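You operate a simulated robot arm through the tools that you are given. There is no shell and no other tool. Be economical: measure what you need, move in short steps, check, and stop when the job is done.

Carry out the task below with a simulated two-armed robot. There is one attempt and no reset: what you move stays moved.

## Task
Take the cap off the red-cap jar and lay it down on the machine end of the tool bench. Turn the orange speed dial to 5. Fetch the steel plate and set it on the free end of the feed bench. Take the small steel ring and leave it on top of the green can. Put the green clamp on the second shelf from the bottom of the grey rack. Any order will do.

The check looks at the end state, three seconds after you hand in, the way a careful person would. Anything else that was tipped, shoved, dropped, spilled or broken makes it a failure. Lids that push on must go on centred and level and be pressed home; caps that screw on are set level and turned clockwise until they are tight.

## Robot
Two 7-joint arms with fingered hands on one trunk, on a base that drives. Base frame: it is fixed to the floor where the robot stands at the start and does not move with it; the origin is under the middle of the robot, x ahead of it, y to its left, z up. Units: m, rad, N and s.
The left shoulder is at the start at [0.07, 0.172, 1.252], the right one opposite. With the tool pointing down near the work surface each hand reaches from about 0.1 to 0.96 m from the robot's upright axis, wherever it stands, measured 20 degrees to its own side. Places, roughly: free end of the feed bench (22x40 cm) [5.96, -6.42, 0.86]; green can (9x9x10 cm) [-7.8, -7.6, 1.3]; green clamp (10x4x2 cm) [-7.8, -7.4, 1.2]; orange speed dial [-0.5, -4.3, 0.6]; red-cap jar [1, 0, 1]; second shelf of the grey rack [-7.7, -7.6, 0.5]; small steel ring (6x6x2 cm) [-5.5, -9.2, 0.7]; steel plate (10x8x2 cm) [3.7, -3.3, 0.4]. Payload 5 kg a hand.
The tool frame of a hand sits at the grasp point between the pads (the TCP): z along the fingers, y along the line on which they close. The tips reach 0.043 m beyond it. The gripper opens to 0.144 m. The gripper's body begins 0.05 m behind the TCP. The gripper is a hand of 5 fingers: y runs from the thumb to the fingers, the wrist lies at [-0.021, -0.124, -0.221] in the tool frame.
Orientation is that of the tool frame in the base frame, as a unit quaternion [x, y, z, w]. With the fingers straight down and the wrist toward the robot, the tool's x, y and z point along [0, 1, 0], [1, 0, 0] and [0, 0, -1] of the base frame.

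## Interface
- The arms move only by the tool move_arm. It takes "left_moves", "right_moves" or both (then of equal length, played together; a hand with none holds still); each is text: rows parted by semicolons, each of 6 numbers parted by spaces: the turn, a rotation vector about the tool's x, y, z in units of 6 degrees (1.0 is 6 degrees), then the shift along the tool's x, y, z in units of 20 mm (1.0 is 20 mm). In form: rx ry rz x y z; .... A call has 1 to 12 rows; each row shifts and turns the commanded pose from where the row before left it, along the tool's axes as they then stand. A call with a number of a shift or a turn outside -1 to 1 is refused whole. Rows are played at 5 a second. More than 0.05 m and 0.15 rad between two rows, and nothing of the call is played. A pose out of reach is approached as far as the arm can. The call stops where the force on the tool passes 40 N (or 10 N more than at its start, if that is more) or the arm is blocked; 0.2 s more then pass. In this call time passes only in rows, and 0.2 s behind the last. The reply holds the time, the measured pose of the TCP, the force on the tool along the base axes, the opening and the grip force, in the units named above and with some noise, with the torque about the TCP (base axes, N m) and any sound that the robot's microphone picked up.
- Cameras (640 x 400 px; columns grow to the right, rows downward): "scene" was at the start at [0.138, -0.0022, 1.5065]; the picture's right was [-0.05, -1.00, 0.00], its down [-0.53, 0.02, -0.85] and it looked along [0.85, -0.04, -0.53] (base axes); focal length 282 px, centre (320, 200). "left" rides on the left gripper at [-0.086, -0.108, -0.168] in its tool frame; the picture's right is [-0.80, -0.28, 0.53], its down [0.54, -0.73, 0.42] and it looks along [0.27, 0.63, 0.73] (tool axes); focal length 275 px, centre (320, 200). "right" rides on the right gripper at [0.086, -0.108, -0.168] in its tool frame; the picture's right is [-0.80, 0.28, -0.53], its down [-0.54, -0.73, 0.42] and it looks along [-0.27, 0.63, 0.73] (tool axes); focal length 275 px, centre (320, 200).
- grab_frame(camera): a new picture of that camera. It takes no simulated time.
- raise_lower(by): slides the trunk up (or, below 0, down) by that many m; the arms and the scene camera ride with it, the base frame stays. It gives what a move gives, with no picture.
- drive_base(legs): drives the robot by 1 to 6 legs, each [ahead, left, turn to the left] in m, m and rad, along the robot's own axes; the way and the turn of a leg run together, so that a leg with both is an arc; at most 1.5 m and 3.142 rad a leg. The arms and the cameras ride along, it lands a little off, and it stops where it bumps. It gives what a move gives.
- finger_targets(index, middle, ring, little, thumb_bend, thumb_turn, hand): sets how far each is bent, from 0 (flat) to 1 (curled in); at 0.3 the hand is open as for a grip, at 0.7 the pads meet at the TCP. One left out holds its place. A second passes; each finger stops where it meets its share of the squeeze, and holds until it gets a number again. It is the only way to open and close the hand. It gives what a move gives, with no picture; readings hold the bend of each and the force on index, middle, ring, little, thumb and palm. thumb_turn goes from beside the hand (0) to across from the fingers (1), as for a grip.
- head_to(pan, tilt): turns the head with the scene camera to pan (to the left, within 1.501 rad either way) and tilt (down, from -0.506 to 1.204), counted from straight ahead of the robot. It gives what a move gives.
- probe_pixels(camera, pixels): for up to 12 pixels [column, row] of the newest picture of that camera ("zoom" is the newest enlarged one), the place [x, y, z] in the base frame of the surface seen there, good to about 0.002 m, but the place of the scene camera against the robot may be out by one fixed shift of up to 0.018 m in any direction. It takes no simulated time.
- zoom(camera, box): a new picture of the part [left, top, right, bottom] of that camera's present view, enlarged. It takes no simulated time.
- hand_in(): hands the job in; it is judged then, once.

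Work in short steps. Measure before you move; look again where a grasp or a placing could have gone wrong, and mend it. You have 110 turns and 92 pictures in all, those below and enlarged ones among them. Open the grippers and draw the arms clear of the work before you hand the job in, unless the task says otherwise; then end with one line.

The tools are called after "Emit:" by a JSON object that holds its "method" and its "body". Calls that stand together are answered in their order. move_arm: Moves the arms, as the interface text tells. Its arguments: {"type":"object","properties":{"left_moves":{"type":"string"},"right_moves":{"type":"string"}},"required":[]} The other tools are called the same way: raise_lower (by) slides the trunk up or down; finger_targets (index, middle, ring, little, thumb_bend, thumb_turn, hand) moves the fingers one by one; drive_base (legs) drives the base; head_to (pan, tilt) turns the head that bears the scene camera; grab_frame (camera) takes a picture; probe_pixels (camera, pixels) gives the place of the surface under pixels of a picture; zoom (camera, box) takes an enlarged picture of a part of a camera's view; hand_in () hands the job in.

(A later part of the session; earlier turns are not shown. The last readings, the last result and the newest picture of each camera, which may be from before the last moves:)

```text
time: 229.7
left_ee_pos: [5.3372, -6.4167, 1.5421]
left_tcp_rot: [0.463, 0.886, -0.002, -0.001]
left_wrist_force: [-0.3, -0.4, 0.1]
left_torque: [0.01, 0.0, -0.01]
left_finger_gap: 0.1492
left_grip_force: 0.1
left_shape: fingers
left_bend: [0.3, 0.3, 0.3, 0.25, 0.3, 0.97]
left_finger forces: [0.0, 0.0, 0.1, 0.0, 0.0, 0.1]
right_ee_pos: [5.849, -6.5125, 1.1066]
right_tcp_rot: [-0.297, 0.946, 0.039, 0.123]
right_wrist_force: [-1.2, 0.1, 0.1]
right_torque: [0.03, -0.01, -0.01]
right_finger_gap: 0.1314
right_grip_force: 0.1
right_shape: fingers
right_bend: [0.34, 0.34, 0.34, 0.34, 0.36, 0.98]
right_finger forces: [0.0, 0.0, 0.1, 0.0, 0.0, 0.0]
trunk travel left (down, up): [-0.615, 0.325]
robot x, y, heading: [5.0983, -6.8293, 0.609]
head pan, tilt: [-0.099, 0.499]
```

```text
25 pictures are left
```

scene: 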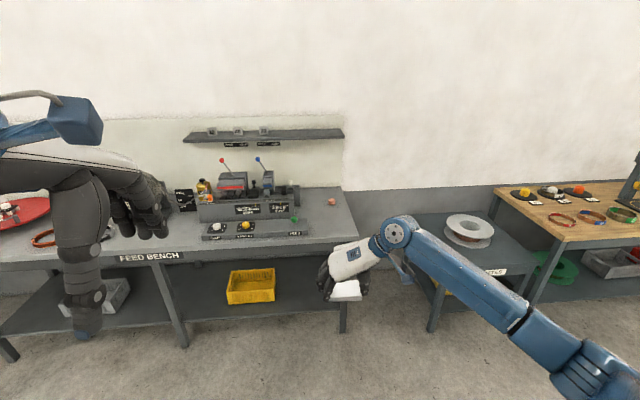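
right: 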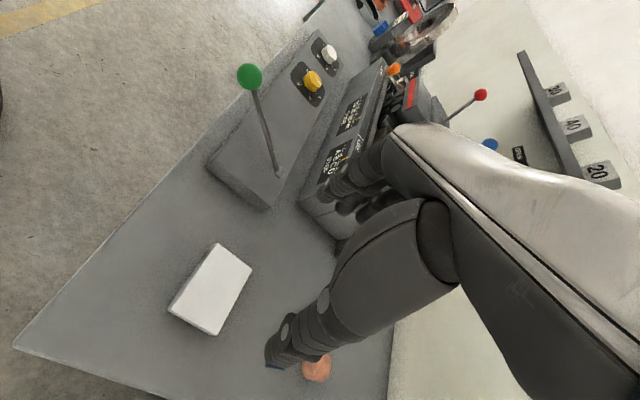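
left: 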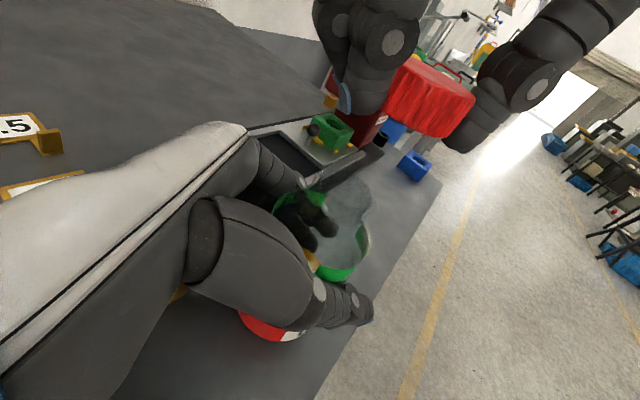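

The plate lies flat on the free end. Next the far area (ring, rack): I back into the aisle, turn left and drive back along it.

Emit:
{"method": "drive_base", "body": {"legs": [[-0.92, 0, 0], [0, 0, 1.566], [1.48, 0, 0], [1.48, 0, 0], [1.48, 0, 0], [1.48, 0, 0]]}}

Emit:
{"method": "move_arm", "body": {"right_moves": "0 1 0 0 0 0;0 1 0 0 0 0;0 .5 1 0 0 0;0 0 1 0 0 0;0 0 1 0 0 0;0 0 1 0 0 0;0 0 1 0 0 0;0 0 1 0 0 0;0 0 1 0 0 0;0 0 1 0 0 0;0 0 1 0 0 0;0 0 1 0 0 0"}}

Emit:
{"method": "drive_base", "body": {"legs": [[1.45, 0, 0], [1.45, 0, 0], [0, 0, 1.2]]}}

Emit:
{"method": "head_to", "body": {"pan": 0, "tilt": 0.3}}

Emit:
{"method": "grab_frame", "body": {"camera": "scene"}}

```text
time: 266.0
left_ee_pos: [0.6729, -2.1996, 1.5428]
left_tcp_rot: [-0.274, 0.962, -0.001, 0.001]
left_wrist_force: [0.4, -0.1, 0.3]
left_torque: [0.02, 0.0, -0.04]
left_finger_gap: 0.1492
left_grip_force: 0.0
left_shape: fingers
left_bend: [0.3, 0.3, 0.3, 0.25, 0.3, 0.97]
left_finger forces: [0.1, 0.0, 0.0, 0.0, 0.1, 0.0]
right_ee_pos: [0.7966, -1.694, 1.1076]
right_tcp_rot: [0.866, -0.483, -0.113, -0.063]
right_wrist_force: [-1.1, 0.0, 0.6]
right_torque: [-0.03, 0.01, -0.01]
right_finger_gap: 0.1317
right_grip_force: 0.0
right_shape: fingers
right_bend: [0.34, 0.34, 0.34, 0.34, 0.36, 0.98]
right_finger forces: [0.0, 0.1, 0.0, 0.0, 0.0, 0.0]
trunk travel left (down, up): [-0.615, 0.325]
robot x, y, heading: [1.0766, -2.4646, 2.129]
head pan, tilt: [-0.099, 0.499]
```

```text
time: 268.6
left_ee_pos: [0.6726, -2.2002, 1.5432]
left_tcp_rot: [-0.274, 0.962, -0.001, 0.001]
left_wrist_force: [-0.2, 0.2, 0.1]
left_torque: [0.03, 0.02, 0.0]
left_finger_gap: 0.1494
left_grip_force: 0.0
left_shape: fingers
left_bend: [0.3, 0.3, 0.3, 0.25, 0.3, 0.97]
left_finger forces: [0.0, 0.0, 0.1, 0.0, 0.0, 0.0]
right_ee_pos: [0.7965, -1.6948, 1.1058]
right_tcp_rot: [-0.512, 0.859, -0.001, -0.001]
right_wrist_force: [0.2, 0.0, 0.4]
right_torque: [0.02, 0.02, 0.01]
right_finger_gap: 0.1318
right_grip_force: 0.1
right_shape: fingers
right_bend: [0.34, 0.34, 0.34, 0.34, 0.36, 0.98]
right_finger forces: [0.0, 0.0, 0.0, 0.1, 0.1, 0.1]
trunk travel left (down, up): [-0.615, 0.325]
robot x, y, heading: [1.0785, -2.463, 2.125]
head pan, tilt: [-0.099, 0.499]
```

```text
time: 285.5
left_ee_pos: [-0.8642, -0.2779, 1.5439]
left_tcp_rot: [0.761, -0.648, 0.002, -0.002]
left_wrist_force: [-0.4, 1.0, 0.1]
left_torque: [0.0, -0.03, 0.03]
left_finger_gap: 0.1492
left_grip_force: 0.1
left_shape: fingers
left_bend: [0.3, 0.3, 0.3, 0.25, 0.3, 0.97]
left_finger forces: [0.0, 0.1, 0.0, 0.0, 0.0, 0.0]
right_ee_pos: [-1.2849, 0.0303, 1.1063]
right_tcp_rot: [0.903, -0.429, 0.002, 0.0]
right_wrist_force: [0.0, -0.1, 0.5]
right_torque: [-0.01, -0.02, 0.02]
right_finger_gap: 0.1317
right_grip_force: 0.0
right_shape: fingers
right_bend: [0.34, 0.34, 0.34, 0.34, 0.36, 0.98]
right_finger forces: [0.0, 0.1, 0.1, 0.1, 0.0, 0.1]
trunk travel left (down, up): [-0.615, 0.325]
robot x, y, heading: [-0.4667, -0.0068, -2.979]
head pan, tilt: [-0.099, 0.499]
```

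```text
time: 286.2
left_ee_pos: [-0.8639, -0.2784, 1.5437]
left_tcp_rot: [0.763, -0.647, 0.0, -0.002]
left_wrist_force: [0.5, -0.5, 0.4]
left_torque: [0.0, -0.02, -0.04]
left_finger_gap: 0.1493
left_grip_force: 0.1
left_shape: fingers
left_bend: [0.3, 0.3, 0.3, 0.25, 0.3, 0.97]
left_finger forces: [0.1, 0.1, 0.1, 0.1, 0.1, 0.1]
right_ee_pos: [-1.2843, 0.0288, 1.1062]
right_tcp_rot: [0.904, -0.428, 0.001, 0.0]
right_wrist_force: [0.7, 0.3, 0.0]
right_torque: [-0.05, 0.0, 0.0]
right_finger_gap: 0.1317
right_grip_force: 0.0
right_shape: fingers
right_bend: [0.34, 0.34, 0.34, 0.34, 0.36, 0.98]
right_finger forces: [0.0, 0.0, 0.0, 0.0, 0.0, 0.0]
trunk travel left (down, up): [-0.615, 0.325]
robot x, y, heading: [-0.4662, -0.006, -2.982]
head pan, tilt: [0.0, 0.3]
```

```text
24 pictures are left
```

scene: 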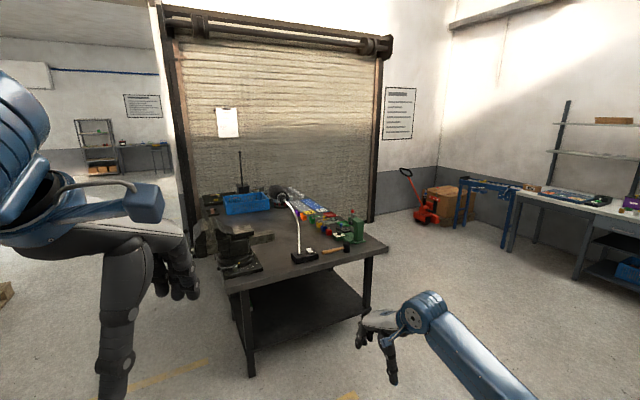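

The rack shows at (97,150). I pan left to see the floor between the pallets and this table.

Emit:
{"method": "head_to", "body": {"pan": 0.95, "tilt": 0.35}}

Emit:
{"method": "grab_frame", "body": {"camera": "scene"}}

```text
time: 287.5
left_ee_pos: [-0.8641, -0.28, 1.5444]
left_tcp_rot: [0.762, -0.647, 0.001, -0.002]
left_wrist_force: [-0.2, 0.2, 0.1]
left_torque: [0.0, 0.01, -0.03]
left_finger_gap: 0.1494
left_grip_force: 0.0
left_shape: fingers
left_bend: [0.3, 0.3, 0.3, 0.25, 0.3, 0.97]
left_finger forces: [0.0, 0.0, 0.0, 0.0, 0.1, 0.0]
right_ee_pos: [-1.2844, 0.0285, 1.1074]
right_tcp_rot: [0.904, -0.428, 0.002, 0.0]
right_wrist_force: [0.4, -0.1, -0.1]
right_torque: [-0.01, 0.01, 0.01]
right_finger_gap: 0.1317
right_grip_force: 0.1
right_shape: fingers
right_bend: [0.34, 0.34, 0.34, 0.34, 0.36, 0.98]
right_finger forces: [0.1, 0.0, 0.1, 0.0, 0.0, 0.1]
trunk travel left (down, up): [-0.615, 0.325]
robot x, y, heading: [-0.4681, -0.0058, -2.982]
head pan, tilt: [0.949, 0.351]
```

```text
23 pictures are left
```

scene: 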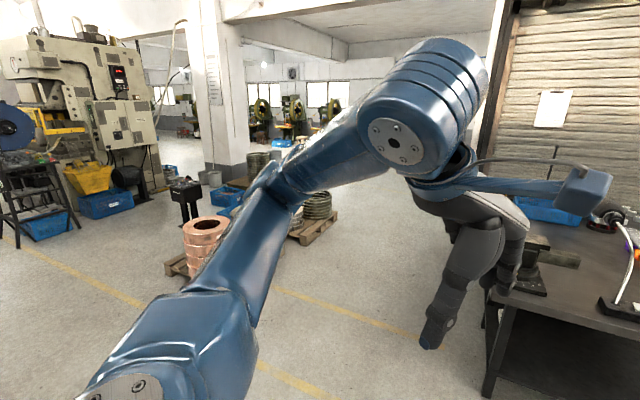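

There is a wide clear floor between the pallet (px 335) and the table leg (px 490). I probe points along that gap.

Emit:
{"method": "probe_pixels", "body": {"camera": "scene", "pixels": [[337, 213], [312, 243], [487, 395], [385, 220], [385, 280], [345, 190], [395, 190], [485, 310], [250, 190], [168, 268], [345, 165]]}}

```text
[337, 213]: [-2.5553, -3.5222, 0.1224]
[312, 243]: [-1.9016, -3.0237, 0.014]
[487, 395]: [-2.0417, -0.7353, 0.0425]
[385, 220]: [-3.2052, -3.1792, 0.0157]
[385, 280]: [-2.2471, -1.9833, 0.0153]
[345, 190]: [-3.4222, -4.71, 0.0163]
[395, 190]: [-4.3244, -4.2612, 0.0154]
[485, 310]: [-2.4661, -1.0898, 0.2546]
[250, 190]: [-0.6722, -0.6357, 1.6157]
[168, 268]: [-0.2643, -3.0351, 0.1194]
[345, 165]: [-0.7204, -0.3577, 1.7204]
```

Clear line found: heading −2.294 from here passes midway between table leg and pallet corner. I drive it to about (-4,-4), then on toward (-4.6,-6.3).

Emit:
{"method": "drive_base", "body": {"legs": [[0, 0, 0.688], [1.34, 0, 0], [1.34, 0, 0], [1.34, 0, 0], [1.31, 0, 0]]}}

Emit:
{"method": "head_to", "body": {"pan": 0.25, "tilt": 0.3}}

Emit:
{"method": "grab_frame", "body": {"camera": "scene"}}

```text
time: 314.8
left_ee_pos: [-4.1525, -4.4473, 1.544]
left_tcp_rot: [0.931, -0.365, 0.0, -0.001]
left_wrist_force: [0.4, 0.5, 0.0]
left_torque: [0.03, -0.02, 0.01]
left_finger_gap: 0.1492
left_grip_force: 0.1
left_shape: fingers
left_bend: [0.3, 0.3, 0.3, 0.25, 0.3, 0.97]
left_finger forces: [0.1, 0.0, 0.1, 0.1, 0.1, 0.0]
right_ee_pos: [-4.6728, -4.4643, 1.1067]
right_tcp_rot: [0.994, -0.112, 0.001, 0.0]
right_wrist_force: [0.3, 0.0, 0.5]
right_torque: [-0.01, 0.05, -0.02]
right_finger_gap: 0.1317
right_grip_force: 0.0
right_shape: fingers
right_bend: [0.34, 0.34, 0.34, 0.34, 0.36, 0.98]
right_finger forces: [0.0, 0.0, 0.0, 0.1, 0.0, 0.1]
trunk travel left (down, up): [-0.615, 0.325]
robot x, y, heading: [-4.0031, -3.9873, -2.322]
head pan, tilt: [0.949, 0.351]
```

```text
time: 315.9
left_ee_pos: [-4.1519, -4.4497, 1.5442]
left_tcp_rot: [0.931, -0.365, 0.002, -0.002]
left_wrist_force: [0.1, -0.9, 0.6]
left_torque: [0.02, -0.01, 0.02]
left_finger_gap: 0.1494
left_grip_force: 0.1
left_shape: fingers
left_bend: [0.3, 0.3, 0.3, 0.25, 0.3, 0.97]
left_finger forces: [0.0, 0.0, 0.0, 0.0, 0.1, 0.0]
right_ee_pos: [-4.6736, -4.4639, 1.1073]
right_tcp_rot: [0.994, -0.112, 0.002, 0.0]
right_wrist_force: [0.0, -0.3, -0.2]
right_torque: [-0.01, -0.03, -0.02]
right_finger_gap: 0.1318
right_grip_force: 0.1
right_shape: fingers
right_bend: [0.34, 0.34, 0.34, 0.34, 0.36, 0.98]
right_finger forces: [0.1, 0.1, 0.0, 0.0, 0.0, 0.1]
trunk travel left (down, up): [-0.615, 0.325]
robot x, y, heading: [-4.0036, -3.9872, -2.32]
head pan, tilt: [0.25, 0.3]
```

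```text
22 pictures are left
```

scene: 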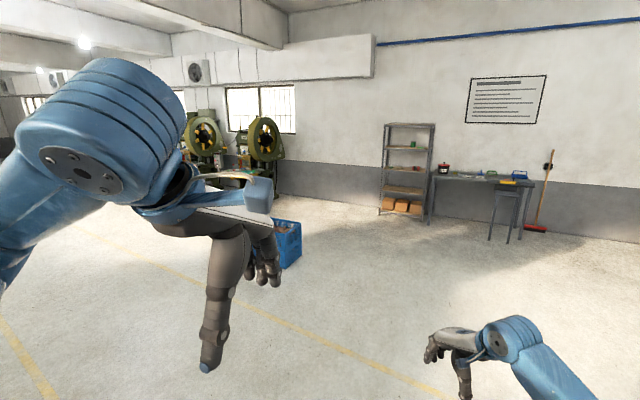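

The rack is at (407,170), a blue bin at (288,245), the presses at left. I probe these and lower the left arm out of view.

Emit:
{"method": "probe_pixels", "body": {"camera": "scene", "pixels": [[290, 262], [300, 228], [245, 176], [380, 213], [431, 221], [413, 144], [407, 150], [437, 215], [490, 238], [270, 180], [225, 172], [408, 190]]}}

Emit:
{"method": "move_arm", "body": {"left_moves": "0 0 0 0 .4 1;0 0 0 0 .4 1;0 0 0 0 .4 1;0 0 0 0 .4 1;0 0 0 0 .4 1;0 0 0 0 .4 1;0 0 0 0 .4 1;0 0 0 0 .4 1;0 0 0 0 .4 1;0 0 0 0 .4 1;0 0 0 0 .4 1;0 0 0 0 .4 1"}}

```text
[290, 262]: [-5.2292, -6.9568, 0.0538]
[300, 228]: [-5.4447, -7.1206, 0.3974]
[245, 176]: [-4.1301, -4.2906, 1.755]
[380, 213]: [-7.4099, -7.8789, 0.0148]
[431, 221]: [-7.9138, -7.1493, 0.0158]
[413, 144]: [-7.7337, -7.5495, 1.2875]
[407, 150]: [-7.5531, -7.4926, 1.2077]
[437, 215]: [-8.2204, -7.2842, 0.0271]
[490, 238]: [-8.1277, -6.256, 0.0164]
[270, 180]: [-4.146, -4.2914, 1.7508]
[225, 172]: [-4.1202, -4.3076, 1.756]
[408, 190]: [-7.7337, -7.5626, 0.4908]
```

```text
time: 318.5
left_ee_pos: [-4.2354, -4.5346, 1.3215]
left_tcp_rot: [0.931, -0.364, 0.001, -0.001]
left_wrist_force: [0.5, 0.0, -0.4]
left_torque: [-0.02, 0.01, 0.02]
left_finger_gap: 0.1493
left_grip_force: 0.1
left_shape: fingers
left_bend: [0.3, 0.3, 0.3, 0.25, 0.3, 0.97]
left_finger forces: [0.0, 0.0, 0.0, 0.0, 0.0, 0.1]
left hand out of reach, approached as far as the arm can: row 1, 2, 3, 4, 5, 7
right_ee_pos: [-4.6725, -4.4633, 1.1065]
right_tcp_rot: [0.994, -0.112, 0.002, 0.0]
right_wrist_force: [0.8, 0.4, 1.1]
right_torque: [-0.01, -0.02, -0.01]
right_finger_gap: 0.1318
right_grip_force: 0.0
right_shape: fingers
right_bend: [0.34, 0.34, 0.34, 0.34, 0.36, 0.98]
right_finger forces: [0.1, 0.0, 0.1, 0.0, 0.0, 0.0]
trunk travel left (down, up): [-0.615, 0.325]
robot x, y, heading: [-4.0, -3.9889, -2.317]
head pan, tilt: [0.25, 0.3]
```

Rack front is perpendicular to heading −2.54 too. The ring's press table should lie ahead-left; I drive down to about (-3.9,-7.4) facing that way, clear of the blue bin, and look.

Emit:
{"method": "drive_base", "body": {"legs": [[0, 0, 0.783], [1.14, 0, 0], [1.14, 0, 0], [1.14, 0, 0], [0, 0, -0.95]]}}

Emit:
{"method": "head_to", "body": {"pan": 0.1, "tilt": 0.4}}

Emit:
{"method": "grab_frame", "body": {"camera": "scene"}}

```text
time: 339.8
left_ee_pos: [-4.159, -7.9363, 1.321]
left_tcp_rot: [0.897, -0.443, 0.001, -0.002]
left_wrist_force: [0.8, -0.6, -0.4]
left_torque: [-0.01, 0.0, 0.0]
left_finger_gap: 0.1493
left_grip_force: 0.1
left_shape: fingers
left_bend: [0.3, 0.3, 0.3, 0.25, 0.3, 0.97]
left_finger forces: [0.0, 0.1, 0.0, 0.1, 0.1, 0.0]
right_ee_pos: [-4.5785, -7.7932, 1.1064]
right_tcp_rot: [0.981, -0.196, 0.002, -0.001]
right_wrist_force: [0.5, 0.2, 0.7]
right_torque: [-0.01, 0.03, 0.02]
right_finger_gap: 0.1319
right_grip_force: 0.1
right_shape: fingers
right_bend: [0.34, 0.34, 0.34, 0.34, 0.36, 0.98]
right_finger forces: [0.0, 0.0, 0.1, 0.1, 0.0, 0.0]
trunk travel left (down, up): [-0.615, 0.325]
robot x, y, heading: [-3.8412, -7.4392, -2.484]
head pan, tilt: [0.25, 0.3]
```

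```text
time: 340.5
left_ee_pos: [-4.1591, -7.9351, 1.3212]
left_tcp_rot: [0.897, -0.443, 0.003, -0.002]
left_wrist_force: [-1.2, 0.8, -0.7]
left_torque: [0.0, 0.04, -0.01]
left_finger_gap: 0.1494
left_grip_force: 0.0
left_shape: fingers
left_bend: [0.3, 0.3, 0.3, 0.25, 0.3, 0.97]
left_finger forces: [0.0, 0.0, 0.0, 0.0, 0.1, 0.0]
right_ee_pos: [-4.579, -7.7921, 1.1053]
right_tcp_rot: [0.981, -0.195, 0.002, 0.0]
right_wrist_force: [-0.1, -0.5, -0.7]
right_torque: [-0.02, 0.02, -0.02]
right_finger_gap: 0.1315
right_grip_force: 0.1
right_shape: fingers
right_bend: [0.34, 0.34, 0.34, 0.34, 0.36, 0.98]
right_finger forces: [0.0, 0.0, 0.0, 0.0, 0.0, 0.1]
trunk travel left (down, up): [-0.615, 0.325]
robot x, y, heading: [-3.8389, -7.4325, -2.485]
head pan, tilt: [0.099, 0.4]
```

```text
21 pictures are left
```

scene: 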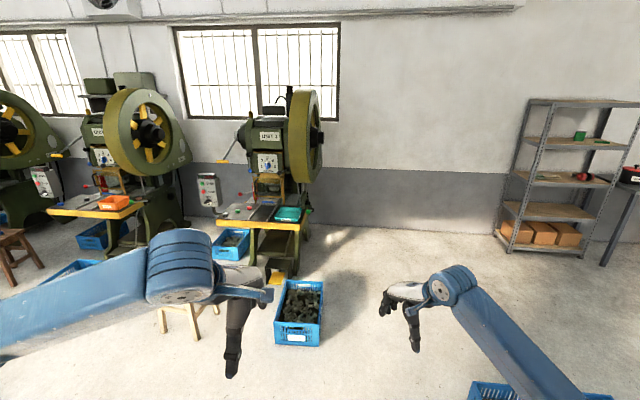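

The nearer press's orange table is at (260,220). I zoom on it for the ring.

Emit:
{"method": "zoom", "body": {"camera": "scene", "box": [200, 170, 328, 250]}}

Emit:
{"method": "probe_pixels", "body": {"camera": "scene", "pixels": [[260, 225], [300, 228], [230, 222], [275, 205], [305, 342], [318, 290], [285, 330], [215, 310], [165, 310], [245, 212]]}}

```text
5.00 times, centred on (264, 210) of scene
```

zoom: 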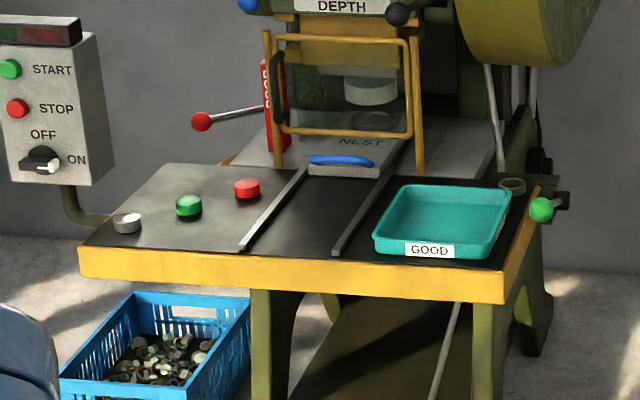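

```text
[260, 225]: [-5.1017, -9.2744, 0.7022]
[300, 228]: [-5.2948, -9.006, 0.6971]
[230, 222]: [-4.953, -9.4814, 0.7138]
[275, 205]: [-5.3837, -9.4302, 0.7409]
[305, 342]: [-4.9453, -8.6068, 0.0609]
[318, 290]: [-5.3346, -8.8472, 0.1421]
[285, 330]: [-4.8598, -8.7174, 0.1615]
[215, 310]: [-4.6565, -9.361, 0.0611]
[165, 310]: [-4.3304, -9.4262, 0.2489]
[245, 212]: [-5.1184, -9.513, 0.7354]
```

The small ring-like part at zoom (512,185) behind the green tray matches (-5.5,-9.2). I zoom closer and measure.

Emit:
{"method": "zoom", "body": {"camera": "scene", "box": [278, 196, 318, 221]}}

Emit:
{"method": "probe_pixels", "body": {"camera": "zoom", "pixels": [[385, 175], [385, 200], [345, 180], [425, 180], [385, 220], [470, 250], [350, 250], [180, 210], [460, 330], [400, 155]]}}

```text
16.00 times, centred on (298, 208) of scene
```

zoom: 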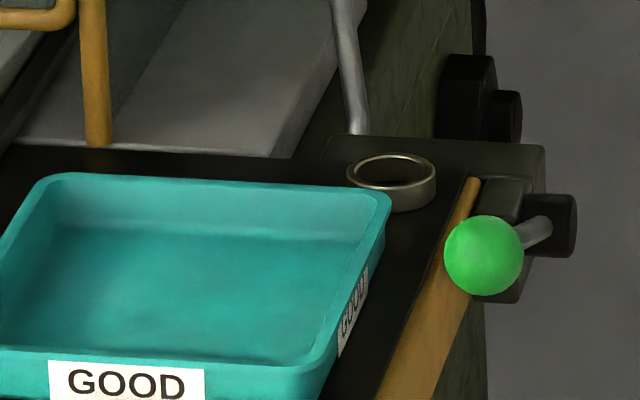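

```text
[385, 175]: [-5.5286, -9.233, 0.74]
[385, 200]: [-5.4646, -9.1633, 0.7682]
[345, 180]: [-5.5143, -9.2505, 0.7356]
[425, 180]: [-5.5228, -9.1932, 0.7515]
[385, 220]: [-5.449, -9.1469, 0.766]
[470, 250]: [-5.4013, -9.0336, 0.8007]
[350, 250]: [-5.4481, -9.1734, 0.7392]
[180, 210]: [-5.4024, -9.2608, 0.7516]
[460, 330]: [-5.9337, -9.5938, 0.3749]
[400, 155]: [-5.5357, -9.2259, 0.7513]
```

The hollow ring sits at the table's back-right corner by the green tray. Plan: stand right-front of the press, facing the ring (heading −1.45), and take it with the left hand rolled 40° so thumb is on the near free side and fingers behind. I retract the right hand, roll the left, curl its ring/little fingers, then drive.

Emit:
{"method": "move_arm", "body": {"left_moves": "0 -.952 0 0 0 0;0 -.952 0 0 0 0;0 -.952 0 0 0 0;0 -.952 0 0 0 0;0 -.952 0 0 0 0;0 -.952 0 0 0 0;0 -.952 0 0 0 0;0 0 0 0 0 0;0 0 0 0 0 0;0 0 0 0 0 0;0 0 0 0 0 0;0 0 0 0 0 0", "right_moves": "0 0 0 .4 -1 0;0 0 0 .4 -1 0;0 0 0 .4 -1 0;0 0 0 .4 -1 0;0 0 0 .4 -1 0;0 0 0 .4 -1 0;0 0 0 .4 -1 0;0 0 0 .4 -1 0;0 0 0 .4 -1 0;0 0 0 .4 -1 0;0 0 0 .4 -1 0;0 0 0 .4 -1 0"}}

Emit:
{"method": "finger_targets", "body": {"hand": "left", "ring": 1, "little": 1, "index": 0.3, "middle": 0.3, "thumb_bend": 0.3}}

Emit:
{"method": "drive_base", "body": {"legs": [[0, 0, -0.053], [0.9, -0.286, 0], [1.1, 0, 0], [0, 0, 1.088]]}}

Emit:
{"method": "head_to", "body": {"pan": 0, "tilt": 0.75}}

Emit:
{"method": "grab_frame", "body": {"camera": "scene"}}

```text
time: 343.1
left_ee_pos: [-4.1593, -7.9344, 1.3211]
left_tcp_rot: [0.843, -0.415, -0.306, -0.152]
left_wrist_force: [0.3, 0.5, -0.2]
left_torque: [-0.03, 0.04, 0.03]
left_finger_gap: 0.1492
left_grip_force: 0.1
left_shape: fingers
left_bend: [0.3, 0.3, 0.3, 0.25, 0.3, 0.97]
left_finger forces: [0.0, 0.1, 0.0, 0.1, 0.1, 0.0]
right_ee_pos: [-4.3969, -7.6068, 1.1072]
right_tcp_rot: [0.981, -0.195, 0.001, 0.0]
right_wrist_force: [0.1, -0.8, 0.4]
right_torque: [-0.05, 0.03, -0.04]
right_finger_gap: 0.132
right_grip_force: 0.3
right_shape: fingers
right_bend: [0.34, 0.34, 0.34, 0.34, 0.36, 0.98]
right_finger forces: [0.0, 0.0, 0.0, 0.0, 0.0, 0.0]
trunk travel left (down, up): [-0.615, 0.325]
robot x, y, heading: [-3.8411, -7.4357, -2.482]
head pan, tilt: [0.099, 0.4]
```

```text
time: 344.1
left_ee_pos: [-4.1597, -7.9355, 1.3215]
left_tcp_rot: [0.843, -0.415, -0.306, -0.152]
left_wrist_force: [-0.9, 0.4, -0.7]
left_torque: [-0.01, -0.01, 0.05]
left_finger_gap: 0.1492
left_grip_force: 0.1
left_shape: fingers
left_bend: [0.3, 0.3, 1.0, 1.0, 0.3, 0.97]
left_finger forces: [0.0, 0.0, 0.0, 0.0, 0.0, 0.0]
right_ee_pos: [-4.3969, -7.6076, 1.1066]
right_tcp_rot: [0.981, -0.195, 0.001, 0.0]
right_wrist_force: [-0.7, 0.5, -0.6]
right_torque: [0.0, 0.01, 0.01]
right_finger_gap: 0.1317
right_grip_force: 0.0
right_shape: fingers
right_bend: [0.34, 0.34, 0.34, 0.34, 0.36, 0.98]
right_finger forces: [0.0, 0.0, 0.0, 0.1, 0.0, 0.0]
trunk travel left (down, up): [-0.615, 0.325]
robot x, y, heading: [-3.8412, -7.4392, -2.483]
head pan, tilt: [0.099, 0.4]
```

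```text
time: 349.6
left_ee_pos: [-5.0998, -8.1747, 1.3219]
left_tcp_rot: [0.817, -0.465, -0.296, -0.171]
left_wrist_force: [-0.2, -0.1, 0.0]
left_torque: [-0.02, 0.0, 0.01]
left_finger_gap: 0.1494
left_grip_force: 0.1
left_shape: fingers
left_bend: [0.3, 0.3, 1.0, 1.0, 0.3, 0.97]
left_finger forces: [0.1, 0.0, 0.1, 0.0, 0.1, 0.0]
right_ee_pos: [-5.296, -7.8192, 1.1058]
right_tcp_rot: [0.967, -0.255, 0.002, 0.0]
right_wrist_force: [0.6, 0.3, 0.8]
right_torque: [0.0, 0.04, -0.03]
right_finger_gap: 0.132
right_grip_force: 0.1
right_shape: fingers
right_bend: [0.34, 0.34, 0.34, 0.34, 0.36, 0.98]
right_finger forces: [0.0, 0.1, 0.0, 0.1, 0.0, 0.1]
trunk travel left (down, up): [-0.615, 0.325]
robot x, y, heading: [-4.7232, -7.7194, -2.603]
head pan, tilt: [0.099, 0.4]
stopped in leg 2: the robot was blocked; the commanded pose is now the measured one
```

```text
time: 350.4
left_ee_pos: [-5.0997, -8.1754, 1.3212]
left_tcp_rot: [0.816, -0.465, -0.297, -0.171]
left_wrist_force: [0.9, -0.4, -0.3]
left_torque: [0.01, 0.0, 0.0]
left_finger_gap: 0.1491
left_grip_force: 0.1
left_shape: fingers
left_bend: [0.3, 0.3, 1.0, 1.0, 0.3, 0.97]
left_finger forces: [0.0, 0.0, 0.0, 0.0, 0.0, 0.0]
right_ee_pos: [-5.295, -7.8203, 1.1052]
right_tcp_rot: [0.968, -0.252, 0.003, 0.0]
right_wrist_force: [0.6, 0.3, -0.1]
right_torque: [0.01, -0.01, 0.0]
right_finger_gap: 0.1319
right_grip_force: 0.0
right_shape: fingers
right_bend: [0.34, 0.34, 0.34, 0.34, 0.36, 0.98]
right_finger forces: [0.0, 0.0, 0.0, 0.1, 0.0, 0.0]
trunk travel left (down, up): [-0.615, 0.325]
robot x, y, heading: [-4.725, -7.7155, -2.605]
head pan, tilt: [0.0, 0.75]
```

```text
18 pictures are left
```

scene: 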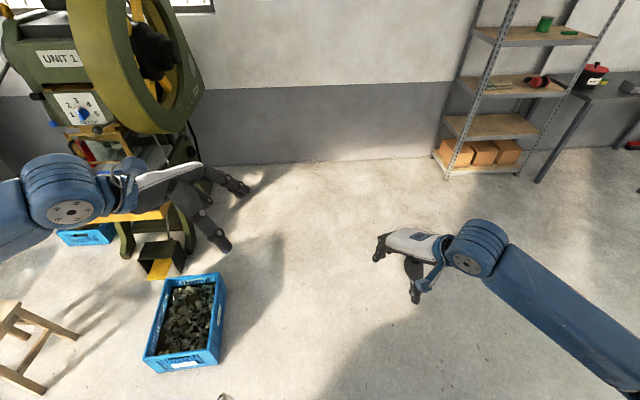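

The base was blocked on its right side. I look down to the right to see what it touched.

Emit:
{"method": "head_to", "body": {"pan": -1.2, "tilt": 0.95}}

Emit:
{"method": "grab_frame", "body": {"camera": "scene"}}

```text
time: 351.8
left_ee_pos: [-5.1, -8.174, 1.3209]
left_tcp_rot: [0.817, -0.465, -0.295, -0.171]
left_wrist_force: [-0.4, -0.7, 0.5]
left_torque: [0.03, -0.01, -0.02]
left_finger_gap: 0.1495
left_grip_force: 0.1
left_shape: fingers
left_bend: [0.3, 0.3, 1.0, 1.0, 0.3, 0.97]
left_finger forces: [0.1, 0.1, 0.0, 0.0, 0.0, 0.0]
right_ee_pos: [-5.2958, -7.821, 1.1065]
right_tcp_rot: [0.967, -0.254, 0.001, 0.0]
right_wrist_force: [-0.2, -0.2, 0.3]
right_torque: [0.01, 0.0, 0.0]
right_finger_gap: 0.1319
right_grip_force: 0.2
right_shape: fingers
right_bend: [0.34, 0.34, 0.34, 0.34, 0.36, 0.98]
right_finger forces: [0.0, 0.0, 0.1, 0.0, 0.0, 0.0]
trunk travel left (down, up): [-0.615, 0.325]
robot x, y, heading: [-4.7248, -7.7205, -2.609]
head pan, tilt: [-1.201, 0.949]
```

```text
17 pictures are left
```

scene: 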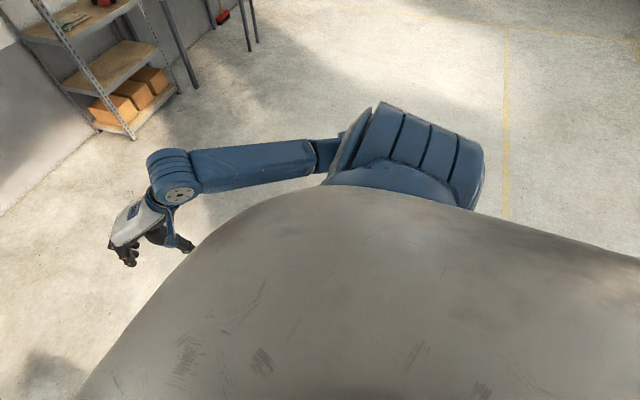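

The robot is broad; by geometry the bin to its right spans to within 0.37 m of its centre. I move left 0.18 m, straighten, go forward past it, then shift right and turn to face the ring.

Emit:
{"method": "drive_base", "body": {"legs": [[0, 0.18, 0], [0, 0, 0.069], [1.07, 0, 0], [0, -0.19, 0], [0, 0, 1.088]]}}

Emit:
{"method": "head_to", "body": {"pan": 0, "tilt": 0.7}}

Emit:
{"method": "grab_frame", "body": {"camera": "scene"}}

```text
time: 359.0
left_ee_pos: [-5.8433, -8.9468, 1.3235]
left_tcp_rot: [0.832, -0.438, -0.301, -0.16]
left_wrist_force: [0.1, -0.4, 0.0]
left_torque: [0.04, 0.01, 0.03]
left_finger_gap: 0.1493
left_grip_force: 0.1
left_shape: fingers
left_bend: [0.3, 0.3, 1.0, 1.0, 0.3, 0.97]
left_finger forces: [0.1, 0.1, 0.0, 0.0, 0.1, 0.1]
right_ee_pos: [-6.064, -8.6091, 1.1056]
right_tcp_rot: [0.975, -0.22, 0.002, 0.0]
right_wrist_force: [-0.2, -1.2, 0.1]
right_torque: [0.03, 0.03, 0.0]
right_finger_gap: 0.1319
right_grip_force: 0.2
right_shape: fingers
right_bend: [0.34, 0.34, 0.34, 0.34, 0.36, 0.98]
right_finger forces: [0.0, 0.0, 0.1, 0.0, 0.1, 0.0]
trunk travel left (down, up): [-0.615, 0.325]
robot x, y, heading: [-5.5002, -8.4716, -2.538]
head pan, tilt: [-1.201, 0.949]
stopped in leg 3: the robot was blocked; the commanded pose is now the measured one
```

```text
time: 360.4
left_ee_pos: [-5.8436, -8.9479, 1.3239]
left_tcp_rot: [0.831, -0.439, -0.301, -0.161]
left_wrist_force: [0.3, 0.8, -0.1]
left_torque: [0.03, 0.03, 0.02]
left_finger_gap: 0.1495
left_grip_force: 0.1
left_shape: fingers
left_bend: [0.3, 0.3, 1.0, 1.0, 0.3, 0.97]
left_finger forces: [0.1, 0.0, 0.0, 0.1, 0.1, 0.0]
right_ee_pos: [-6.064, -8.6081, 1.1067]
right_tcp_rot: [0.975, -0.221, 0.002, 0.001]
right_wrist_force: [0.1, 0.1, 0.2]
right_torque: [0.0, -0.03, 0.01]
right_finger_gap: 0.1321
right_grip_force: 0.1
right_shape: fingers
right_bend: [0.34, 0.34, 0.34, 0.34, 0.36, 0.98]
right_finger forces: [0.1, 0.1, 0.1, 0.0, 0.0, 0.0]
trunk travel left (down, up): [-0.615, 0.325]
robot x, y, heading: [-5.4993, -8.4676, -2.541]
head pan, tilt: [0.0, 0.7]
```

```text
16 pictures are left
```

scene: 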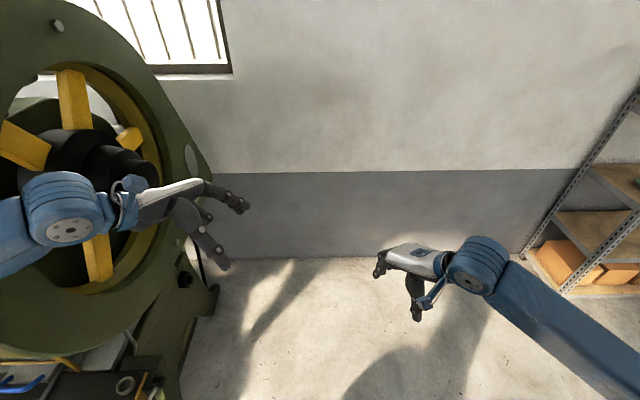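

Blocked at (A 9.34): the left arm is close to the press flywheel. The ring shows at (125,383). I probe flywheel, ring and surroundings.

Emit:
{"method": "probe_pixels", "body": {"camera": "scene", "pixels": [[125, 378], [117, 385], [134, 381], [125, 392], [180, 130], [150, 330], [30, 300], [205, 200], [100, 392], [150, 385], [130, 365], [60, 30]]}}

Emit:
{"method": "zoom", "body": {"camera": "scene", "box": [0, 280, 192, 400]}}

```text
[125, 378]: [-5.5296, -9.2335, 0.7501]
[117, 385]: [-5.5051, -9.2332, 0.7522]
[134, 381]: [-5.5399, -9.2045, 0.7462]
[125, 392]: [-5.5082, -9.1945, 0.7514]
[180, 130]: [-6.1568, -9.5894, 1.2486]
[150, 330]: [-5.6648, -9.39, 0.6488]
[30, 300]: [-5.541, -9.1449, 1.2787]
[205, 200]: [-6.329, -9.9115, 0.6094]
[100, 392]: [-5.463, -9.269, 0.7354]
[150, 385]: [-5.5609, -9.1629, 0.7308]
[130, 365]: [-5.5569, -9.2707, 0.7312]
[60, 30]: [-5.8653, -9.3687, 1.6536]
```

```text
3.33 times, centred on (96, 340) of scene
```

zoom: 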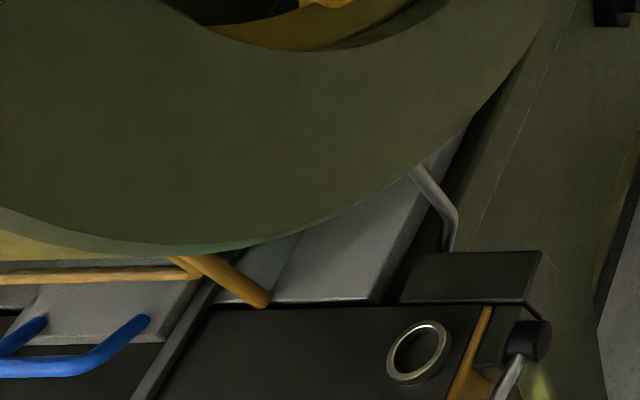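

Ring centre ≈ (-5.522,-9.214), top z ≈ 0.735. The flywheel (right face at B −4.38) overhangs it, so I probe its lower edge, and back away to free the left arm.

Emit:
{"method": "probe_pixels", "body": {"camera": "scene", "pixels": [[20, 345], [50, 350], [80, 345], [100, 338], [120, 325], [140, 308], [160, 285], [180, 255]]}}

Emit:
{"method": "drive_base", "body": {"legs": [[-0.3, 0, 0], [0, -0.19, 0], [0, 0, 1.09]]}}

```text
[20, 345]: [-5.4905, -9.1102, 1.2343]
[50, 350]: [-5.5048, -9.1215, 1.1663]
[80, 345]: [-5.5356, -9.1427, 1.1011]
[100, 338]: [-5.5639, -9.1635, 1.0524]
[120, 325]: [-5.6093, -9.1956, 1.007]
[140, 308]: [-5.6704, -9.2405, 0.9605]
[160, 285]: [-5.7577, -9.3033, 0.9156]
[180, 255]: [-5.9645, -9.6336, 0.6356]
```

```text
time: 366.3
left_ee_pos: [-5.0818, -8.6669, 1.3197]
left_tcp_rot: [0.938, 0.07, -0.34, 0.024]
left_wrist_force: [0.1, 0.5, 0.3]
left_torque: [0.03, 0.01, -0.08]
left_finger_gap: 0.1492
left_grip_force: 0.0
left_shape: fingers
left_bend: [0.3, 0.3, 1.0, 1.0, 0.3, 0.97]
left_finger forces: [0.1, 0.1, 0.0, 0.1, 0.0, 0.1]
right_ee_pos: [-5.4826, -8.7162, 1.1047]
right_tcp_rot: [0.944, 0.331, 0.001, -0.002]
right_wrist_force: [0.5, -0.2, 0.3]
right_torque: [-0.02, -0.02, -0.04]
right_finger_gap: 0.1318
right_grip_force: 0.0
right_shape: fingers
right_bend: [0.34, 0.34, 0.34, 0.34, 0.36, 0.98]
right_finger forces: [0.1, 0.1, 0.1, 0.1, 0.0, 0.1]
trunk travel left (down, up): [-0.615, 0.325]
robot x, y, heading: [-5.3618, -8.1471, -1.42]
head pan, tilt: [0.0, 0.7]
```

The wheel's rim over the ring is at z≈1.04, so a low approach from the table front works. I lower the trunk and shift to the working pose.

Emit:
{"method": "raise_lower", "body": {"by": -0.365}}

Emit:
{"method": "drive_base", "body": {"legs": [[0.123, -0.274, 0]]}}

Emit:
{"method": "grab_frame", "body": {"camera": "left"}}

```text
time: 369.9
left_ee_pos: [-5.0812, -8.6655, 0.957]
left_tcp_rot: [0.937, 0.071, -0.341, 0.024]
left_wrist_force: [0.2, -0.2, -0.1]
left_torque: [0.01, 0.01, -0.01]
left_finger_gap: 0.1495
left_grip_force: 0.0
left_shape: fingers
left_bend: [0.3, 0.3, 1.0, 1.0, 0.3, 0.97]
left_finger forces: [0.0, 0.1, 0.0, 0.0, 0.0, 0.1]
right_ee_pos: [-5.4833, -8.7157, 0.7414]
right_tcp_rot: [0.943, 0.332, 0.001, -0.001]
right_wrist_force: [0.3, -0.5, 0.3]
right_torque: [0.0, 0.0, -0.03]
right_finger_gap: 0.1316
right_grip_force: 0.0
right_shape: fingers
right_bend: [0.34, 0.34, 0.34, 0.34, 0.36, 0.98]
right_finger forces: [0.0, 0.0, 0.0, 0.1, 0.1, 0.0]
trunk travel left (down, up): [-0.25, 0.69]
robot x, y, heading: [-5.3634, -8.1489, -1.42]
head pan, tilt: [0.0, 0.7]
```

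```text
time: 371.9
left_ee_pos: [-5.3319, -8.8285, 0.957]
left_tcp_rot: [0.937, 0.073, -0.34, 0.023]
left_wrist_force: [-0.5, 0.6, 1.2]
left_torque: [0.05, -0.02, -0.01]
left_finger_gap: 0.1492
left_grip_force: 0.1
left_shape: fingers
left_bend: [0.3, 0.3, 1.0, 1.0, 0.3, 0.97]
left_finger forces: [0.0, 0.1, 0.0, 0.0, 0.0, 0.1]
right_ee_pos: [-5.7319, -8.8801, 0.7398]
right_tcp_rot: [0.943, 0.332, 0.002, -0.002]
right_wrist_force: [-0.8, 0.0, -1.2]
right_torque: [0.0, -0.03, -0.01]
right_finger_gap: 0.1319
right_grip_force: 0.1
right_shape: fingers
right_bend: [0.34, 0.34, 0.34, 0.34, 0.36, 0.98]
right_finger forces: [0.1, 0.0, 0.0, 0.0, 0.0, 0.0]
trunk travel left (down, up): [-0.25, 0.69]
robot x, y, heading: [-5.6156, -8.3093, -1.418]
head pan, tilt: [0.0, 0.7]
```

```text
14 pictures are left
```

left: 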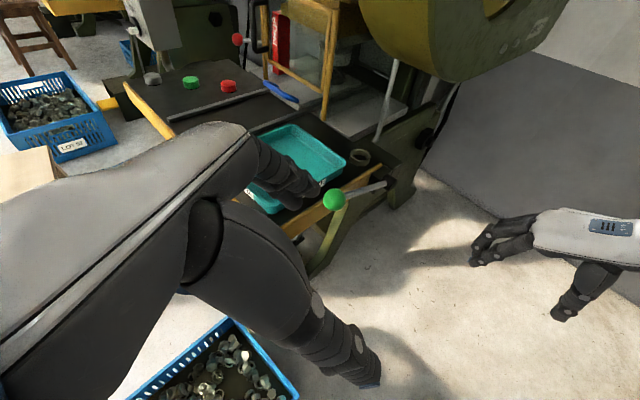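

The left camera sees the ring at (359,156), knob at (334,200) and tray. I probe for exact places.

Emit:
{"method": "probe_pixels", "body": {"camera": "left", "pixels": [[351, 156], [368, 157], [359, 150], [359, 163], [334, 199], [375, 187], [344, 158], [325, 180], [375, 170], [335, 150], [385, 110], [375, 150]]}}

```text
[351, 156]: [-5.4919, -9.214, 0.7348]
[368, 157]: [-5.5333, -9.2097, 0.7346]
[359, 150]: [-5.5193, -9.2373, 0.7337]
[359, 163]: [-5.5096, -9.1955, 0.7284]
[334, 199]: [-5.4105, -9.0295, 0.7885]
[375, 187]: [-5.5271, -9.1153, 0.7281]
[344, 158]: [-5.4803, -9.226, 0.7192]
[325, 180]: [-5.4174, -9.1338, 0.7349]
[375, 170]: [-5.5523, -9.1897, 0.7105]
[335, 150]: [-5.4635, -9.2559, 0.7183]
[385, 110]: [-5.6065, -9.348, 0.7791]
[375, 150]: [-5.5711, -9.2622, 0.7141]
```

Ring centre (-5.514,-9.213), top z 0.735, table 0.714. I move the left hand there at a height passing over the green knob.

Emit:
{"method": "move_arm", "body": {"left_moves": "0 0 0 -.32 .978 .52;0 0 0 -.32 .978 .52;0 0 0 -.32 .978 .52;0 0 0 -.32 .978 .52;0 0 0 -.32 .978 .52;0 0 0 -.32 .978 .52;0 0 0 -.32 .978 .52;0 0 0 -.32 .978 .52;0 0 0 -.32 .978 .52;0 0 0 -.32 .978 .52;0 0 0 -.32 .978 .52;0 0 0 -.32 .978 .52"}}

Emit:
{"method": "move_arm", "body": {"left_moves": "0 0 0 -.32 .978 .52;0 0 0 -.32 .978 .52;0 0 0 -.32 .978 .52;0 0 0 -.32 .978 .52;0 0 0 -.32 .978 .52;0 0 0 -.32 .978 .52"}}

Emit:
{"method": "grab_frame", "body": {"camera": "left"}}

```text
time: 374.5
left_ee_pos: [-5.4328, -9.0821, 0.9102]
left_tcp_rot: [0.937, 0.073, -0.342, 0.024]
left_wrist_force: [0.4, 0.2, -0.5]
left_torque: [0.0, 0.02, 0.0]
left_finger_gap: 0.1494
left_grip_force: 0.0
left_shape: fingers
left_bend: [0.3, 0.3, 1.0, 1.0, 0.3, 0.97]
left_finger forces: [0.0, 0.0, 0.0, 0.0, 0.0, 0.0]
right_ee_pos: [-5.7324, -8.8805, 0.7407]
right_tcp_rot: [0.943, 0.333, 0.002, -0.003]
right_wrist_force: [-0.2, -0.5, -0.5]
right_torque: [0.02, 0.04, 0.0]
right_finger_gap: 0.1317
right_grip_force: 0.2
right_shape: fingers
right_bend: [0.34, 0.34, 0.34, 0.34, 0.36, 0.98]
right_finger forces: [0.1, 0.1, 0.0, 0.0, 0.0, 0.0]
trunk travel left (down, up): [-0.25, 0.69]
robot x, y, heading: [-5.6169, -8.3116, -1.419]
head pan, tilt: [0.0, 0.7]
```

```text
time: 375.9
left_ee_pos: [-5.4848, -9.2089, 0.8835]
left_tcp_rot: [0.937, 0.074, -0.34, 0.024]
left_wrist_force: [0.5, -0.1, 0.9]
left_torque: [-0.02, -0.01, 0.02]
left_finger_gap: 0.1494
left_grip_force: 0.0
left_shape: fingers
left_bend: [0.3, 0.3, 1.0, 1.0, 0.3, 0.97]
left_finger forces: [0.1, 0.0, 0.0, 0.0, 0.0, 0.1]
right_ee_pos: [-5.7306, -8.8801, 0.7399]
right_tcp_rot: [0.943, 0.332, 0.002, -0.003]
right_wrist_force: [0.6, -1.1, 0.0]
right_torque: [0.01, 0.01, -0.03]
right_finger_gap: 0.132
right_grip_force: 0.0
right_shape: fingers
right_bend: [0.34, 0.34, 0.34, 0.34, 0.36, 0.98]
right_finger forces: [0.0, 0.1, 0.1, 0.1, 0.1, 0.0]
trunk travel left (down, up): [-0.25, 0.69]
robot x, y, heading: [-5.6151, -8.3118, -1.416]
head pan, tilt: [0.0, 0.7]
```

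```text
13 pictures are left
```

left: 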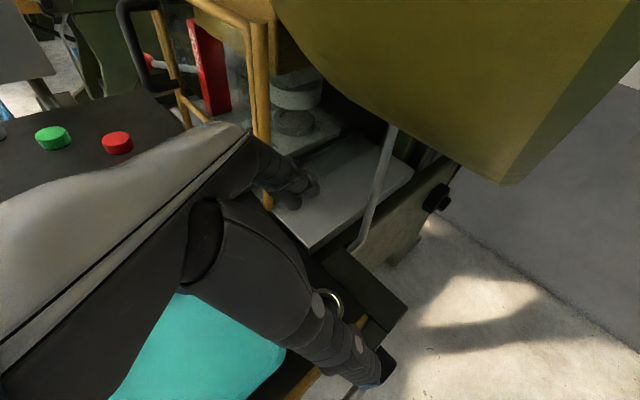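

The ring is at (335,300); the grey nest plate lies just behind. I probe distances and narrow the opening before descending.

Emit:
{"method": "probe_pixels", "body": {"camera": "left", "pixels": [[312, 243], [300, 225], [300, 200], [338, 300], [340, 240], [375, 375], [320, 262], [350, 285]]}}

Emit:
{"method": "finger_targets", "body": {"hand": "left", "index": 0.45, "middle": 0.45, "thumb_bend": 0.42}}

```text
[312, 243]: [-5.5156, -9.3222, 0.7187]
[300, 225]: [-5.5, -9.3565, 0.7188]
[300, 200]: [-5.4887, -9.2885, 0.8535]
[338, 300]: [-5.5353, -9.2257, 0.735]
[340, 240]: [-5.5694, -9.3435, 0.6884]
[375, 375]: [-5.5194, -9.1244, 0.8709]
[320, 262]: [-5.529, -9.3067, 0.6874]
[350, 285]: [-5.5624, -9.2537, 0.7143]
```

```text
time: 376.9
left_ee_pos: [-5.4844, -9.2091, 0.8846]
left_tcp_rot: [0.937, 0.072, -0.341, 0.025]
left_wrist_force: [-0.4, 0.3, 0.6]
left_torque: [-0.02, -0.02, 0.02]
left_finger_gap: 0.1025
left_grip_force: 0.2
left_shape: fingers
left_bend: [0.45, 0.45, 1.0, 1.0, 0.42, 0.97]
left_finger forces: [0.0, 0.0, 0.0, 0.0, 0.1, 0.0]
right_ee_pos: [-5.7324, -8.8801, 0.7408]
right_tcp_rot: [0.943, 0.333, 0.002, -0.001]
right_wrist_force: [-0.2, -0.3, -1.2]
right_torque: [0.0, -0.02, 0.03]
right_finger_gap: 0.132
right_grip_force: 0.1
right_shape: fingers
right_bend: [0.34, 0.34, 0.34, 0.34, 0.36, 0.98]
right_finger forces: [0.0, 0.1, 0.0, 0.1, 0.1, 0.0]
trunk travel left (down, up): [-0.25, 0.69]
robot x, y, heading: [-5.6181, -8.3111, -1.414]
head pan, tilt: [0.0, 0.7]
```

Space is clear. I descend vertically, slowing at the end.

Emit:
{"method": "move_arm", "body": {"left_moves": "0 0 0 .76 0 .9;0 0 0 .76 0 .9;0 0 0 .76 0 .9;0 0 0 .76 0 .9;0 0 0 .38 0 .45;0 0 0 .25 0 .3"}}

Emit:
{"method": "finger_targets", "body": {"hand": "left", "index": 0.64, "middle": 0.64, "thumb_bend": 0.64}}

Emit:
{"method": "grab_frame", "body": {"camera": "left"}}

```text
time: 378.3
left_ee_pos: [-5.4822, -9.2089, 0.7714]
left_tcp_rot: [0.937, 0.072, -0.34, 0.025]
left_wrist_force: [0.0, 0.3, 1.6]
left_torque: [-0.08, -0.01, -0.02]
left_finger_gap: 0.1028
left_grip_force: 0.7
left_shape: fingers
left_bend: [0.45, 0.45, 1.0, 1.0, 0.42, 0.97]
left_finger forces: [0.1, 1.2, 0.1, 0.1, 0.0, 0.0]
right_ee_pos: [-5.7317, -8.8806, 0.7407]
right_tcp_rot: [0.943, 0.333, 0.002, -0.001]
right_wrist_force: [-0.3, 0.8, 0.2]
right_torque: [0.0, 0.0, 0.0]
right_finger_gap: 0.1318
right_grip_force: 0.1
right_shape: fingers
right_bend: [0.34, 0.34, 0.34, 0.34, 0.36, 0.98]
right_finger forces: [0.0, 0.1, 0.0, 0.0, 0.0, 0.0]
trunk travel left (down, up): [-0.25, 0.69]
robot x, y, heading: [-5.6125, -8.3124, -1.411]
head pan, tilt: [0.0, 0.7]
```

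```text
time: 379.3
left_ee_pos: [-5.4836, -9.2076, 0.7719]
left_tcp_rot: [0.937, 0.073, -0.341, 0.024]
left_wrist_force: [0.0, -0.8, -0.3]
left_torque: [-0.01, 0.03, 0.0]
left_finger_gap: 0.0292
left_grip_force: 0.5
left_shape: fingers
left_bend: [0.64, 0.64, 1.0, 1.0, 0.64, 0.97]
left_finger forces: [0.0, 0.0, 0.0, 0.0, 0.2, 0.1]
right_ee_pos: [-5.732, -8.8812, 0.7412]
right_tcp_rot: [0.943, 0.333, 0.001, -0.001]
right_wrist_force: [0.1, 0.5, -0.4]
right_torque: [0.01, -0.03, 0.0]
right_finger_gap: 0.1316
right_grip_force: 0.1
right_shape: fingers
right_bend: [0.34, 0.34, 0.34, 0.34, 0.36, 0.98]
right_finger forces: [0.0, 0.1, 0.1, 0.0, 0.0, 0.0]
trunk travel left (down, up): [-0.25, 0.69]
robot x, y, heading: [-5.613, -8.313, -1.414]
head pan, tilt: [0.0, 0.7]
```

```text
12 pictures are left
```

left: 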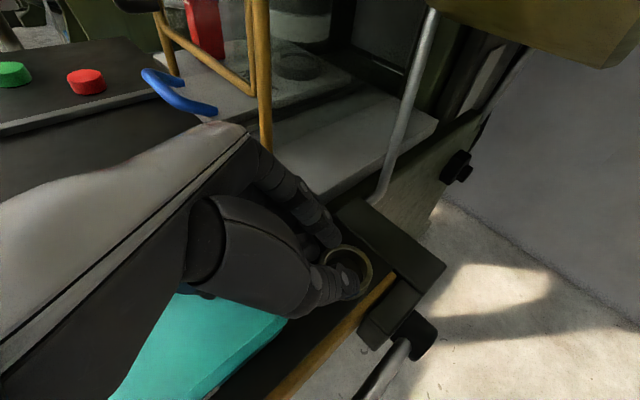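

The fingers closed short of the ring, which lies a bit further along (at (350,265)). I reopen and probe its rim.

Emit:
{"method": "probe_pixels", "body": {"camera": "left", "pixels": [[370, 270], [350, 248], [335, 250], [366, 258], [340, 245], [352, 290], [330, 245], [318, 285]]}}

Emit:
{"method": "finger_targets", "body": {"hand": "left", "index": 0.45, "middle": 0.45, "thumb_bend": 0.42}}

```text
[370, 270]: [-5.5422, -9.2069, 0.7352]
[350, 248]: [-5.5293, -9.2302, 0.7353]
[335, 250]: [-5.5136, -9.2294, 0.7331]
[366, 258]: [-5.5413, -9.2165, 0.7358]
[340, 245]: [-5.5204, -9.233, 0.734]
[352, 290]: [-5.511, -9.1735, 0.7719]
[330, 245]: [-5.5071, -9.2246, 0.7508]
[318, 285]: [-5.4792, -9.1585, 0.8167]
```

```text
time: 380.3
left_ee_pos: [-5.483, -9.2081, 0.7721]
left_tcp_rot: [0.937, 0.072, -0.341, 0.025]
left_wrist_force: [0.1, 0.6, 2.1]
left_torque: [-0.14, 0.02, 0.03]
left_finger_gap: 0.1014
left_grip_force: 1.6
left_shape: fingers
left_bend: [0.45, 0.45, 1.0, 1.0, 0.42, 0.97]
left_finger forces: [0.0, 2.5, 0.0, 0.1, 0.0, 0.0]
right_ee_pos: [-5.7319, -8.8806, 0.7411]
right_tcp_rot: [0.943, 0.333, 0.001, -0.001]
right_wrist_force: [-0.4, -0.3, -0.2]
right_torque: [-0.02, 0.03, 0.0]
right_finger_gap: 0.1318
right_grip_force: 0.0
right_shape: fingers
right_bend: [0.34, 0.34, 0.34, 0.34, 0.36, 0.98]
right_finger forces: [0.1, 0.0, 0.0, 0.1, 0.1, 0.0]
trunk travel left (down, up): [-0.25, 0.69]
robot x, y, heading: [-5.6128, -8.3118, -1.416]
head pan, tilt: [0.0, 0.7]
```

The tips closed slightly above and short of the ring. I lift, curl the middle finger as well (index and thumb only), shift 12 mm further and go 13 mm lower.

Emit:
{"method": "move_arm", "body": {"left_moves": "0 0 0 -.48 0 -.58;0 0 0 -.48 0 -.57"}}

Emit:
{"method": "finger_targets", "body": {"hand": "left", "middle": 1}}

Emit:
{"method": "move_arm", "body": {"left_moves": "0 0 0 -.46 0 .386;0 0 0 .48 0 .58;0 0 0 .48 0 .58;0 0 0 .16 0 .2;0 0 0 .16 0 .2"}}

```text
time: 380.9
left_ee_pos: [-5.4839, -9.2083, 0.7997]
left_tcp_rot: [0.937, 0.073, -0.34, 0.024]
left_wrist_force: [0.2, -0.1, -0.1]
left_torque: [0.04, 0.03, -0.02]
left_finger_gap: 0.1014
left_grip_force: 0.1
left_shape: fingers
left_bend: [0.45, 0.45, 1.0, 1.0, 0.42, 0.97]
left_finger forces: [0.1, 0.1, 0.0, 0.0, 0.0, 0.1]
right_ee_pos: [-5.7307, -8.8795, 0.7405]
right_tcp_rot: [0.943, 0.332, 0.002, -0.001]
right_wrist_force: [0.3, -1.2, 1.3]
right_torque: [-0.02, -0.02, 0.02]
right_finger_gap: 0.1319
right_grip_force: 0.1
right_shape: fingers
right_bend: [0.34, 0.34, 0.34, 0.34, 0.36, 0.98]
right_finger forces: [0.0, 0.0, 0.0, 0.1, 0.1, 0.1]
trunk travel left (down, up): [-0.25, 0.69]
robot x, y, heading: [-5.6189, -8.3131, -1.411]
head pan, tilt: [0.0, 0.7]
```

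```text
time: 381.9
left_ee_pos: [-5.4839, -9.2082, 0.8002]
left_tcp_rot: [0.937, 0.072, -0.34, 0.025]
left_wrist_force: [0.6, -0.5, 0.2]
left_torque: [-0.02, 0.0, 0.01]
left_finger_gap: 0.1016
left_grip_force: 0.0
left_shape: fingers
left_bend: [0.45, 1.0, 1.0, 1.0, 0.42, 0.97]
left_finger forces: [0.0, 0.0, 0.0, 0.1, 0.0, 0.1]
right_ee_pos: [-5.7312, -8.8805, 0.7406]
right_tcp_rot: [0.943, 0.333, 0.002, -0.001]
right_wrist_force: [0.3, 0.0, -0.8]
right_torque: [-0.01, -0.01, -0.01]
right_finger_gap: 0.1319
right_grip_force: 0.0
right_shape: fingers
right_bend: [0.34, 0.34, 0.34, 0.34, 0.36, 0.98]
right_finger forces: [0.1, 0.1, 0.0, 0.0, 0.1, 0.0]
trunk travel left (down, up): [-0.25, 0.69]
robot x, y, heading: [-5.6147, -8.3101, -1.413]
head pan, tilt: [0.0, 0.7]
```

```text
time: 383.1
left_ee_pos: [-5.4951, -9.2124, 0.7632]
left_tcp_rot: [0.937, 0.072, -0.34, 0.026]
left_wrist_force: [-0.5, -2.1, 8.8]
left_torque: [-0.08, -0.42, -0.1]
left_finger_gap: 0.1015
left_grip_force: 4.9
left_shape: fingers
left_bend: [0.45, 1.0, 1.0, 1.0, 0.42, 0.97]
left_finger forces: [0.0, 0.0, 9.9, 0.3, 0.1, 0.1]
right_ee_pos: [-5.732, -8.8805, 0.7413]
right_tcp_rot: [0.943, 0.333, 0.001, -0.002]
right_wrist_force: [-0.1, -0.6, -1.0]
right_torque: [0.0, 0.01, -0.03]
right_finger_gap: 0.1318
right_grip_force: 0.1
right_shape: fingers
right_bend: [0.34, 0.34, 0.34, 0.34, 0.36, 0.98]
right_finger forces: [0.0, 0.0, 0.0, 0.1, 0.0, 0.0]
trunk travel left (down, up): [-0.25, 0.69]
robot x, y, heading: [-5.6153, -8.3108, -1.416]
head pan, tilt: [0.0, 0.7]
```

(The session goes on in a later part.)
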